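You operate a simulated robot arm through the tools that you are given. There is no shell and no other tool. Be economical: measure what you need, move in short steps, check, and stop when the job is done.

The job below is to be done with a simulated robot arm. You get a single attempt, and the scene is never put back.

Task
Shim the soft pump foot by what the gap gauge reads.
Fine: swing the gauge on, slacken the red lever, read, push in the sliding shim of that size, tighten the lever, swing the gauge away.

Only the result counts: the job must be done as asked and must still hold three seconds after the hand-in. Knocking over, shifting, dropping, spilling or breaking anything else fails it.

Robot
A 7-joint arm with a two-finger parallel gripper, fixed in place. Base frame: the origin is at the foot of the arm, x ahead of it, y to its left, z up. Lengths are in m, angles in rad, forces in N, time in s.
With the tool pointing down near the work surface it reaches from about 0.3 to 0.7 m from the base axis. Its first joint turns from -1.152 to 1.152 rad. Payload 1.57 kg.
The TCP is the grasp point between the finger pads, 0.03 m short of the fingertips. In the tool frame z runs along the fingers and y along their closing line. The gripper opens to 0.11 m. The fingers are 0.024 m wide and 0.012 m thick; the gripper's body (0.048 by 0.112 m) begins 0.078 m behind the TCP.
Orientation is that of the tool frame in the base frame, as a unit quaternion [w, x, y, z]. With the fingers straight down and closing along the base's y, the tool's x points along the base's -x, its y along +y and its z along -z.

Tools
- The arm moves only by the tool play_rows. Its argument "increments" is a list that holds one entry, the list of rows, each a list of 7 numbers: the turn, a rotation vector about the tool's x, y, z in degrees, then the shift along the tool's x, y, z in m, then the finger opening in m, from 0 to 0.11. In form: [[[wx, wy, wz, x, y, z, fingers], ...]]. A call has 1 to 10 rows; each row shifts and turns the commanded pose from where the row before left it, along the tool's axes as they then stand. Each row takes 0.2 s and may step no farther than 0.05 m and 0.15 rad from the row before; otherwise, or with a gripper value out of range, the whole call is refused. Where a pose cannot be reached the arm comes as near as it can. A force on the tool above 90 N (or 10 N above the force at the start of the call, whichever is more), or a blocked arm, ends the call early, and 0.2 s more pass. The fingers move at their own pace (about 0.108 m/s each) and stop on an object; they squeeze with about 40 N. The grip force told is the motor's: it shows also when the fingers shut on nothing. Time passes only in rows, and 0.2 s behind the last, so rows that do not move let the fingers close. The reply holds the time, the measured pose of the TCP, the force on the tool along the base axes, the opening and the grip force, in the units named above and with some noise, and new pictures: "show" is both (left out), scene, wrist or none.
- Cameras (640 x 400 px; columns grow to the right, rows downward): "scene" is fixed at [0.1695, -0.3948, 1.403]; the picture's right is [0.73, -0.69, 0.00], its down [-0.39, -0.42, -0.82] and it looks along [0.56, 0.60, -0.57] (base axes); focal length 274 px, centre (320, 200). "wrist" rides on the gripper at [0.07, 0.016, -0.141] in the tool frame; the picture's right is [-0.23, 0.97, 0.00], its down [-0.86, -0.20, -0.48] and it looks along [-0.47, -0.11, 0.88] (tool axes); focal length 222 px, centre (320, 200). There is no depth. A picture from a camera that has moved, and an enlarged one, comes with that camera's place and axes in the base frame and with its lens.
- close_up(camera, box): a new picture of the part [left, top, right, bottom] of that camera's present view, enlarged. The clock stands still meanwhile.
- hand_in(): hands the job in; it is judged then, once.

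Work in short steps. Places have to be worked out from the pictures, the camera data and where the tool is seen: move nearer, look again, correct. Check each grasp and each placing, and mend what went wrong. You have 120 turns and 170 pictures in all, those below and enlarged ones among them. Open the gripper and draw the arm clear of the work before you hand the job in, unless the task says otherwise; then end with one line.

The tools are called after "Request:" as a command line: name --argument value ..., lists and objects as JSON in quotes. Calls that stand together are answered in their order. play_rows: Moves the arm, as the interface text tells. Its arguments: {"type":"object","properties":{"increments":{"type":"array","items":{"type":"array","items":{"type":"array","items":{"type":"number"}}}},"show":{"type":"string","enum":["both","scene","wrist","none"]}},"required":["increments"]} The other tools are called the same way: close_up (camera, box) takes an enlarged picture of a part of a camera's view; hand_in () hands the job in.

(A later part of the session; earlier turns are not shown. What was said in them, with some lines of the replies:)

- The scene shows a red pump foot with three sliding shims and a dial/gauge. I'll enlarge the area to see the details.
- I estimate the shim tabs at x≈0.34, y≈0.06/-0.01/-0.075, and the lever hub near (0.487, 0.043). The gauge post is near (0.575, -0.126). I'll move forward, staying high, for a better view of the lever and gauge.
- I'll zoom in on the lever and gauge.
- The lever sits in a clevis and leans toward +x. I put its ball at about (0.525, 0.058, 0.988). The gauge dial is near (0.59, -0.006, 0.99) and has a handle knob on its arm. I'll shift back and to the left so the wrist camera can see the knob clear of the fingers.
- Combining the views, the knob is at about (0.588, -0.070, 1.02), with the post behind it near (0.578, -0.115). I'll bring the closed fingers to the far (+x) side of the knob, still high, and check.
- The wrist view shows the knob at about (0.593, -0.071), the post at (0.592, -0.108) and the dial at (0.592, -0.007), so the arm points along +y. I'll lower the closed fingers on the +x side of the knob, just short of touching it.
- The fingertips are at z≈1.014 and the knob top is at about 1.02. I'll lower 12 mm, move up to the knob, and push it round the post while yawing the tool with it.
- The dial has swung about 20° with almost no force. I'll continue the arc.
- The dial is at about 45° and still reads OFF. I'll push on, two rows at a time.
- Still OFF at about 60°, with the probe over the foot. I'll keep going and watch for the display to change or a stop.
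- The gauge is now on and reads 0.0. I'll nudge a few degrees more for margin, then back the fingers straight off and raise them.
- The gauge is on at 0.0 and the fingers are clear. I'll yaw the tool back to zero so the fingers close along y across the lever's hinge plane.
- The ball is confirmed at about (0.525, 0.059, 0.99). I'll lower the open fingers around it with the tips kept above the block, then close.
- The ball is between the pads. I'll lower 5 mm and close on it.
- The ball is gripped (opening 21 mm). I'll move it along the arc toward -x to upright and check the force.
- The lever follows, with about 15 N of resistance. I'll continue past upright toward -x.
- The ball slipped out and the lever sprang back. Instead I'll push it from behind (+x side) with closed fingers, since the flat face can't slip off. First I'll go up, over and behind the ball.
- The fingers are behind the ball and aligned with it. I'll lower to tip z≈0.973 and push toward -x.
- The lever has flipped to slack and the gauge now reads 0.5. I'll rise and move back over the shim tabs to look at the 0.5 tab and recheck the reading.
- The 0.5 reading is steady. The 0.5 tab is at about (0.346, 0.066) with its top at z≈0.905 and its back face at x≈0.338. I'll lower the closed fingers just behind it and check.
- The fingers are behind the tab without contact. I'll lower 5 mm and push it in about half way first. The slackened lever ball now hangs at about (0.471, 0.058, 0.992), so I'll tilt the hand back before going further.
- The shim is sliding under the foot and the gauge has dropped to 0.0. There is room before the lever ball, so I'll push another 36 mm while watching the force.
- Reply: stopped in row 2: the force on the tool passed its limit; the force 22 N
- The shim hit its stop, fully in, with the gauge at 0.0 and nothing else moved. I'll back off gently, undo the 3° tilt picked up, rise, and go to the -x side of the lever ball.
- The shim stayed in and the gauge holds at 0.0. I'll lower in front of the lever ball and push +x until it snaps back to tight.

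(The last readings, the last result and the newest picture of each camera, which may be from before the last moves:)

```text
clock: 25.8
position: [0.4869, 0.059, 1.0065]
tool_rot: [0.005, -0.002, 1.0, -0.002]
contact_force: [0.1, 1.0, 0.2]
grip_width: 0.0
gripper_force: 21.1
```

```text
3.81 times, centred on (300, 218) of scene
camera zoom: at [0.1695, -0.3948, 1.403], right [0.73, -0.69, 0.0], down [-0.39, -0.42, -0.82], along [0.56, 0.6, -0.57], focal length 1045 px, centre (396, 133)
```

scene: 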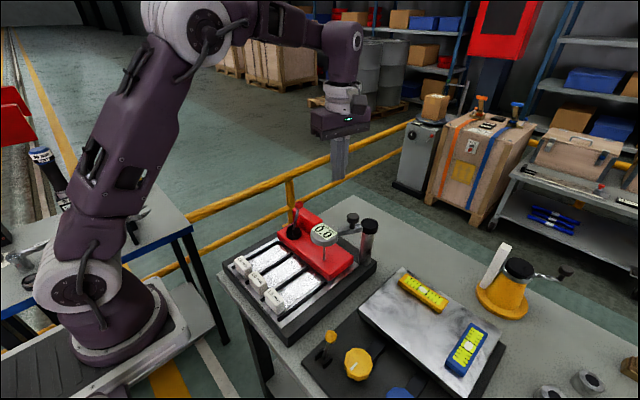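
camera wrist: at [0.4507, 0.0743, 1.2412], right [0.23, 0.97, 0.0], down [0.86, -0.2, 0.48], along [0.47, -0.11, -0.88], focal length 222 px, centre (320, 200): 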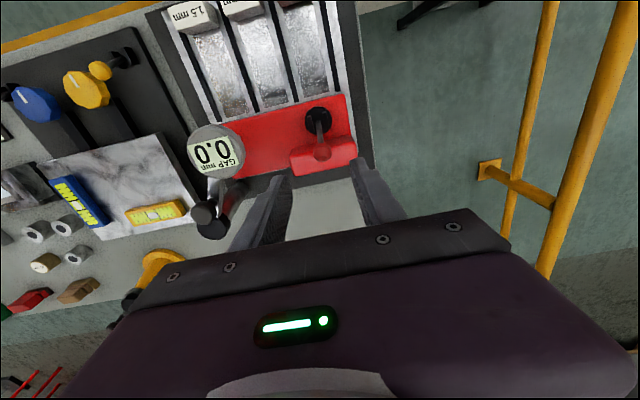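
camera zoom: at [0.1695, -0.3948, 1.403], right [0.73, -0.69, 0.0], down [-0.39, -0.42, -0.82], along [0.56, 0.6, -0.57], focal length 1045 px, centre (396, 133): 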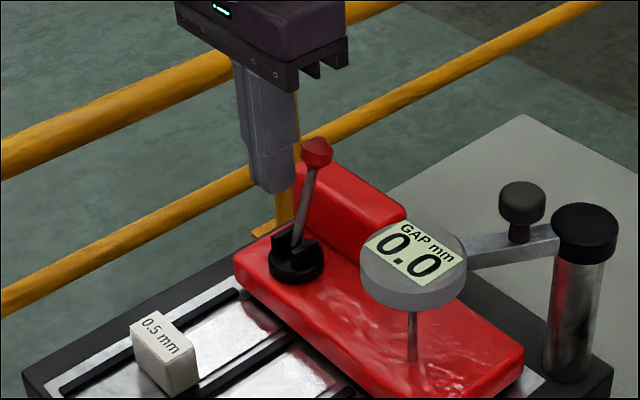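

The lever is tight again and the gauge still reads 0.0. Next I'll rise and cross over to the -y side of the gauge knob.

Request:
play_rows --increments '[[[0, 0, 0, 0.01, 0, -0.03, 0.0], [0, 0, 0, 0, 0, -0.05, 0.0], [0, 0, 0, -0.018, -0.045, 0, 0.0], [0, 0, 0, -0.018, -0.045, 0, 0.0], [0, 0, 0, -0.018, -0.045, 0, 0.0], [0, 0, 0, -0.016, -0.045, 0, 0.0], [0, 0, -8.4, 0, 0, 0, 0.0], [0, 0, -8.4, 0, 0, 0, 0.0], [0, 0, -8.4, 0, 0, 0, 0.0], [0, 0, -8.4, 0, 0, 0, 0.0]]]' --show "none"

Request:
play_rows --increments '[[[0, 0, -8.4, 0, 0, 0, 0.0], [0, 0, -8.4, 0, 0, 0, 0.0], [0, 0, -8.4, 0, 0, 0, 0.0], [0, 0, -8.4, 0, 0, 0, 0.0], [0, 0, -8.4, 0, 0, 0, 0.0]]]' --show "none"

Request:
close_up --camera "wrist" --box '[160, 60, 400, 260]'

Request:
close_up --camera "scene" --box '[290, 165, 410, 255]'

```text
clock: 28.0
position: [0.5481, -0.1193, 1.0861]
tool_rot: [0.004, -0.292, 0.957, -0.003]
contact_force: [-0.4, -0.5, 0.8]
grip_width: 0.0
gripper_force: 21.3
```

```text
clock: 29.2
position: [0.5463, -0.1204, 1.0864]
tool_rot: [0.002, -0.614, 0.789, -0.003]
contact_force: [0.8, -0.7, 0.2]
grip_width: 0.0
gripper_force: 21.4
```

```text
2.00 times, centred on (280, 160) of wrist
camera zoom: at [0.5131, -0.1831, 1.2269], right [-0.89, 0.46, -0.01], down [0.4, 0.78, 0.48], along [0.23, 0.42, -0.88], focal length 444 px, centre (400, 280)
```

zoom: 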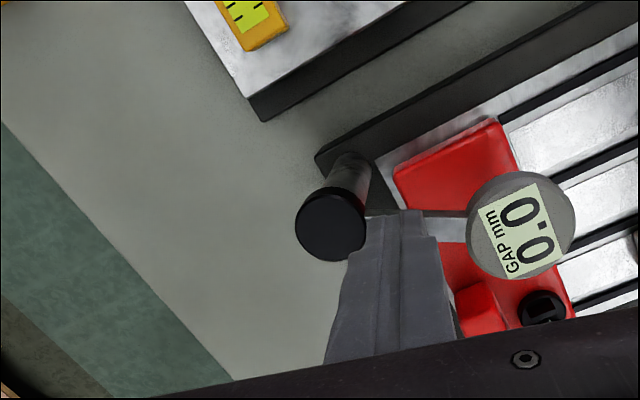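

```text
4.44 times, centred on (350, 210) of scene
camera zoom: at [0.1695, -0.3948, 1.403], right [0.73, -0.69, 0.0], down [-0.39, -0.42, -0.82], along [0.56, 0.6, -0.57], focal length 1219 px, centre (187, 156)
```

zoom: 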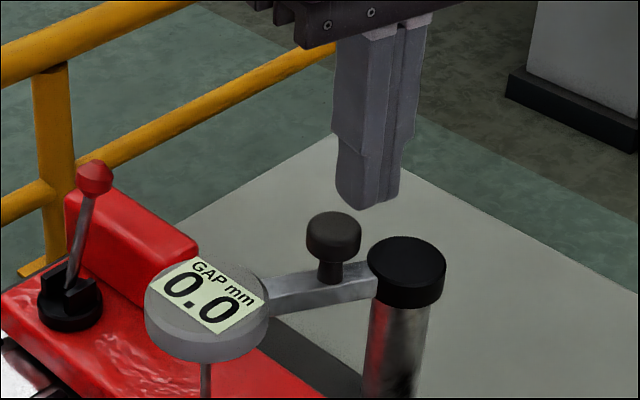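

The fingers are at (0.546, -0.120), just on the -y side of the knob, which I put at about (0.558, -0.094). I'll back off 5 mm and lower to knob height.

Request:
play_rows --increments '[[[0, 0, 0, 0.005, 0, 0, 0.0], [0, 0, 0, 0, 0, 0.03, 0.0], [0, 0, 0, 0, 0, 0.024, 0.0]]]' --show "none"

Request:
close_up --camera "wrist" --box '[160, 60, 400, 260]'

Request:
close_up --camera "scene" --box '[310, 185, 410, 260]'

```text
clock: 30.0
position: [0.5451, -0.1239, 1.032]
tool_rot: [0.003, -0.613, 0.79, -0.003]
contact_force: [-0.3, 0.3, -0.6]
grip_width: 0.0
gripper_force: 21.0
```

```text
2.00 times, centred on (280, 160) of wrist
camera zoom: at [0.5114, -0.1874, 1.1725], right [-0.89, 0.46, -0.01], down [0.4, 0.78, 0.48], along [0.23, 0.42, -0.88], focal length 444 px, centre (400, 280)
```

zoom: 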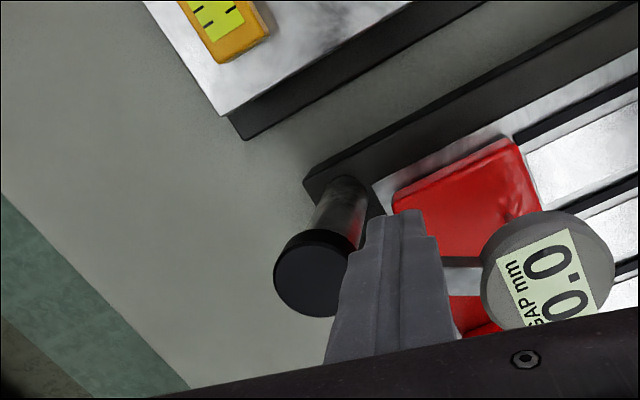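

```text
5.33 times, centred on (360, 222) of scene
camera zoom: at [0.1695, -0.3948, 1.403], right [0.73, -0.69, 0.0], down [-0.39, -0.42, -0.82], along [0.56, 0.6, -0.57], focal length 1463 px, centre (107, 80)
```

zoom: 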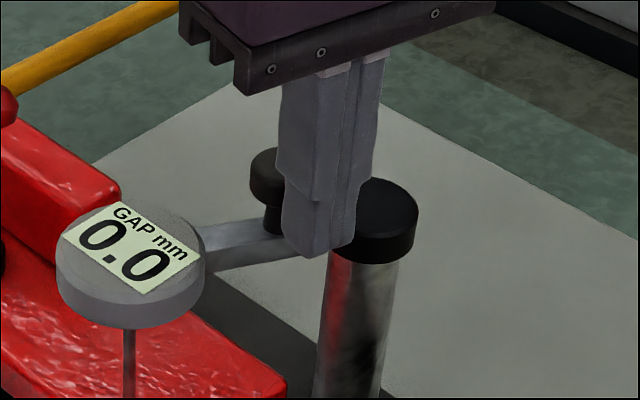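

The knob is clear ahead of the fingers with no contact. I'll advance to it and begin the reverse arc.

Request:
play_rows --increments '[[[0, 0, 0, -0.009, 0.001, 0, 0.0], [0, 0, 8, -0.0056, 0.0033, 0, 0.0], [0, 0, 8, -0.0056, 0.0033, 0, 0.0], [0, 0, 8, -0.0056, 0.0033, 0, 0.0]]]' --show "none"

Request:
close_up --camera "wrist" --box '[160, 60, 400, 260]'

Request:
close_up --camera "scene" --box '[290, 175, 410, 265]'

```text
clock: 31.0
position: [0.5446, -0.0956, 1.0324]
tool_rot: [0.004, -0.436, 0.9, -0.002]
contact_force: [-0.3, -2.1, -0.2]
grip_width: 0.0
gripper_force: 21.6
```

```text
2.00 times, centred on (280, 160) of wrist
camera zoom: at [0.4875, -0.1406, 1.1727], right [-0.62, 0.78, -0.01], down [0.68, 0.55, 0.48], along [0.38, 0.3, -0.88], focal length 444 px, centre (400, 280)
```

zoom: 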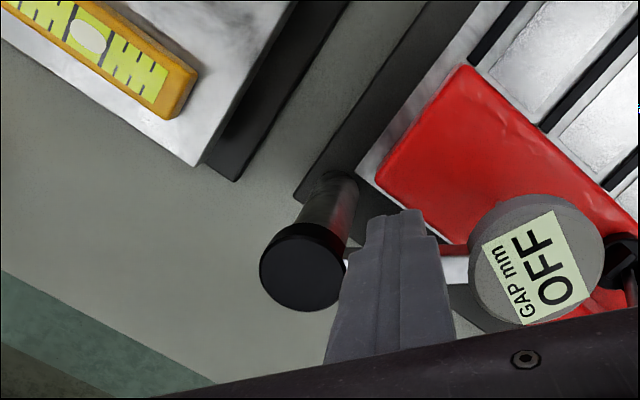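

```text
4.44 times, centred on (350, 220) of scene
camera zoom: at [0.1695, -0.3949, 1.4029], right [0.73, -0.69, 0.0], down [-0.39, -0.42, -0.82], along [0.56, 0.6, -0.57], focal length 1219 px, centre (187, 111)
```

zoom: 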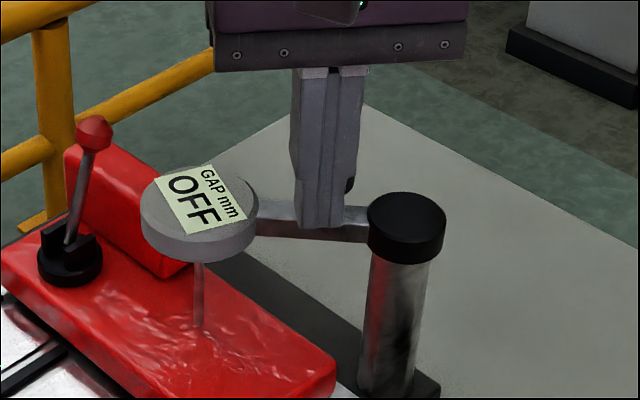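

Working: the gauge is swinging off. I'll continue the arc.

Request:
play_rows --increments '[[[0, 0, 8, -0.0056, 0.003, 0, 0.0], [0, 0, 8, -0.0056, 0.003, 0, 0.0], [0, 0, 8, -0.0056, 0.003, 0, 0.0]]]' --show "none"

Request:
close_up --camera "scene" --box '[290, 175, 410, 265]'

Request:
close_up --camera "wrist" --box '[160, 60, 400, 260]'

```text
clock: 31.8
position: [0.5514, -0.0772, 1.0326]
tool_rot: [0.004, -0.238, 0.971, -0.002]
contact_force: [-1.1, -1.3, 1.1]
grip_width: 0.0001
gripper_force: 21.3
```

```text
4.44 times, centred on (350, 220) of scene
camera zoom: at [0.1694, -0.3949, 1.4029], right [0.73, -0.69, 0.0], down [-0.39, -0.42, -0.82], along [0.56, 0.6, -0.57], focal length 1219 px, centre (187, 111)
```

zoom: 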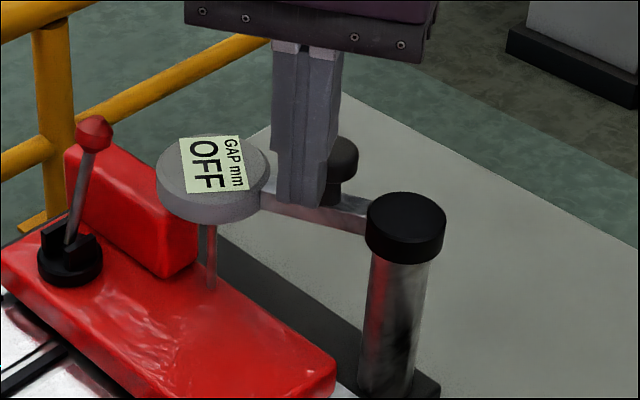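

```text
2.00 times, centred on (280, 160) of wrist
camera zoom: at [0.4807, -0.0963, 1.1728], right [-0.25, 0.97, 0.0], down [0.85, 0.22, 0.48], along [0.47, 0.12, -0.87], focal length 444 px, centre (400, 280)
```

zoom: 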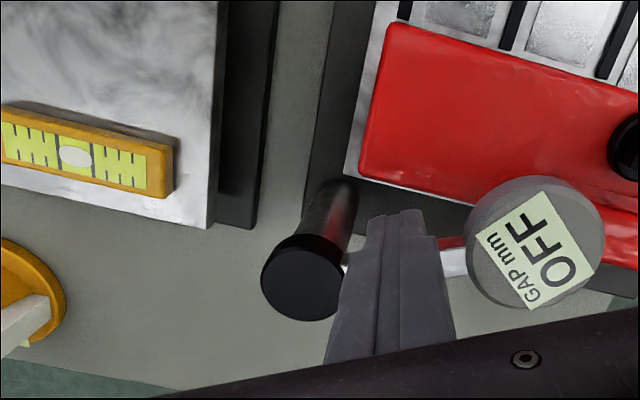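

About two thirds of the way back. I'll continue to the original parked angle.

Request:
play_rows --increments '[[[0, 0, 8, -0.0056, 0.003, 0, 0.0], [0, 0, 8, -0.0056, 0.003, 0, 0.0], [0, 0, 8, -0.0056, 0.0026, 0, 0.0], [0, 0, 0, -0.004, 0, 0, 0.0]]]' --show "none"

Request:
close_up --camera "scene" --box '[290, 175, 410, 265]'

Request:
close_up --camera "wrist" --box '[160, 60, 400, 260]'

```text
clock: 32.8
position: [0.5675, -0.0646, 1.0332]
tool_rot: [0.003, -0.031, 1.0, -0.001]
contact_force: [-2.1, 2.9, 0.0]
grip_width: 0.0
gripper_force: 21.3
```

```text
4.44 times, centred on (350, 220) of scene
camera zoom: at [0.1694, -0.3948, 1.403], right [0.73, -0.69, 0.0], down [-0.39, -0.42, -0.82], along [0.56, 0.6, -0.57], focal length 1219 px, centre (187, 111)
```

zoom: 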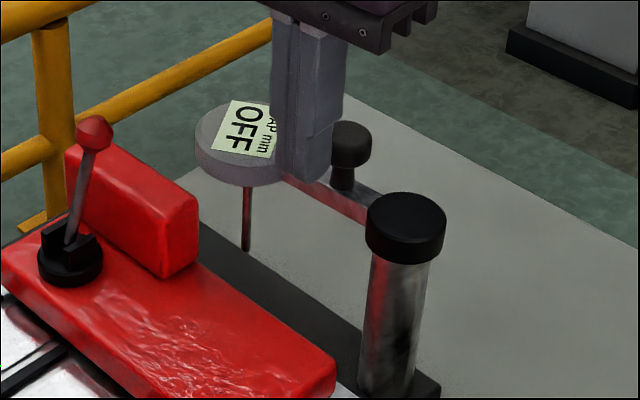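

```text
2.00 times, centred on (280, 160) of wrist
camera zoom: at [0.4958, -0.0529, 1.1733], right [0.17, 0.99, 0.0], down [0.86, -0.14, 0.49], along [0.48, -0.08, -0.87], focal length 444 px, centre (400, 280)
```

zoom: 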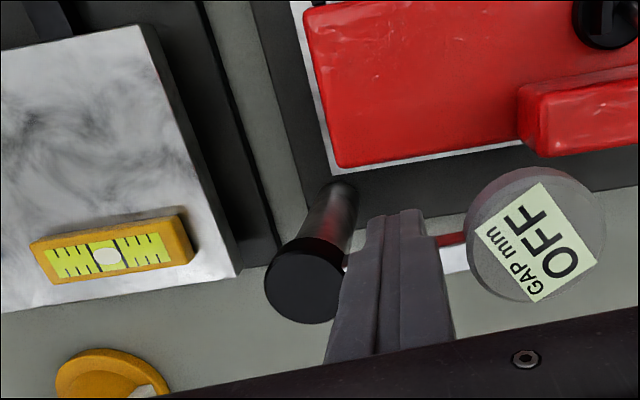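

The dial is clear of the foot and nearly at its parked angle. I'll give it one last 4 mm nudge, then back off, rise well clear and look.

Request:
play_rows --increments '[[[0, 0, 0, -0.004, 0, 0, 0.0], [0, 0, 0, 0.02, 0, 0, 0.0], [0, 0, 0, 0, 0, -0.045, 0.0], [0, 0, 0, 0, 0, -0.045, 0.0], [0, 0, 0, 0.04, 0, -0.03, 0.0], [0, 0, 0, 0.045, 0, -0.02, 0.05], [0, 0, 0, 0.045, 0, -0.02, 0.08], [0, 0, 0, 0, 0, 0, 0.08]]]'

Request:
close_up --camera "scene" --box '[210, 180, 390, 315]'

Request:
close_up --camera "wrist" --box '[200, 40, 440, 240]'

```text
clock: 34.6
position: [0.4193, -0.0729, 1.1906]
tool_rot: [0.004, -0.032, 0.999, -0.002]
contact_force: [0.0, 1.2, -0.6]
grip_width: 0.0797
gripper_force: 0.2
camera wrist: at [0.3475, -0.0616, 1.3298], right [0.16, 0.99, 0.0], down [0.86, -0.14, 0.49], along [0.48, -0.08, -0.87], focal length 222 px, centre (320, 200)
```

scene: 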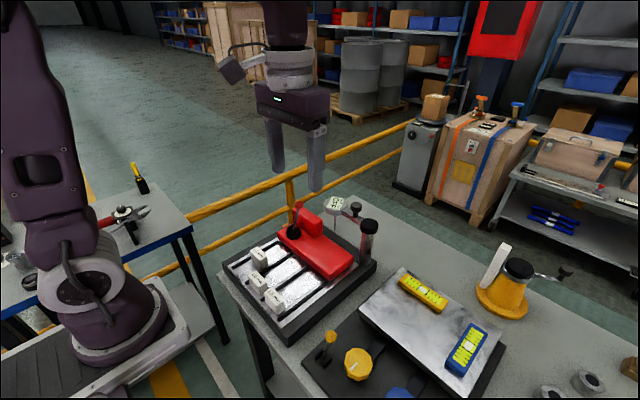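
wrist: 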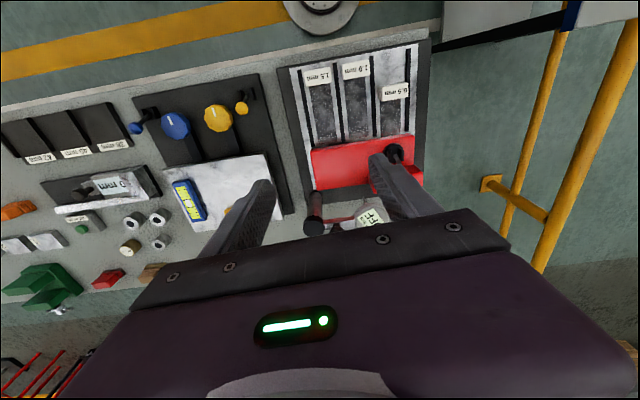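

```text
2.96 times, centred on (300, 248) of scene
camera zoom: at [0.1695, -0.3948, 1.403], right [0.73, -0.69, 0.0], down [-0.39, -0.42, -0.82], along [0.56, 0.6, -0.57], focal length 813 px, centre (379, 59)
```

zoom: 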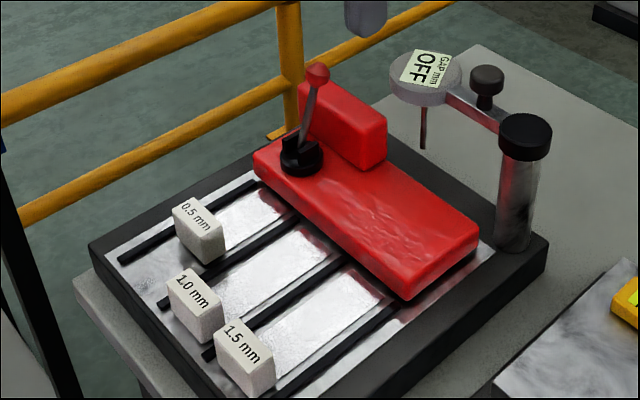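

```text
2.00 times, centred on (320, 140) of wrist
camera zoom: at [0.3475, -0.0616, 1.3298], right [0.16, 0.99, 0.0], down [0.86, -0.14, 0.49], along [0.48, -0.08, -0.87], focal length 444 px, centre (320, 320)
```

zoom: 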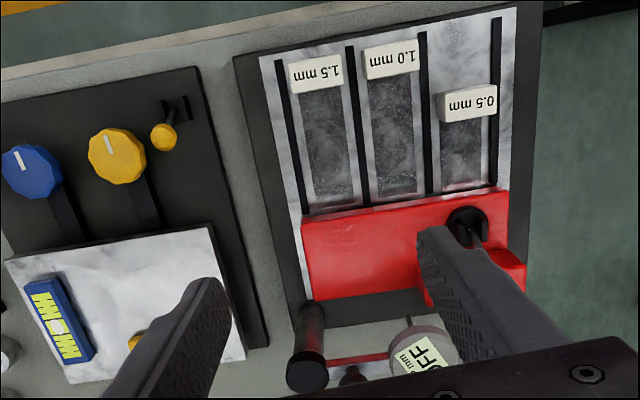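

The 0.5 shim is in against its stop, the lever is tight, the gauge is back at OFF over the table, nothing else has moved, and the gripper is open and clear. I'm handing in.

Request:
hand_in

```text
The job is handed in.
```

The gauge read 0.5 mm, so I pushed the 0.5 mm shim in to its stop and the reading dropped to 0.0; the lever is tight again, the gauge is swung away, and the job is handed in.
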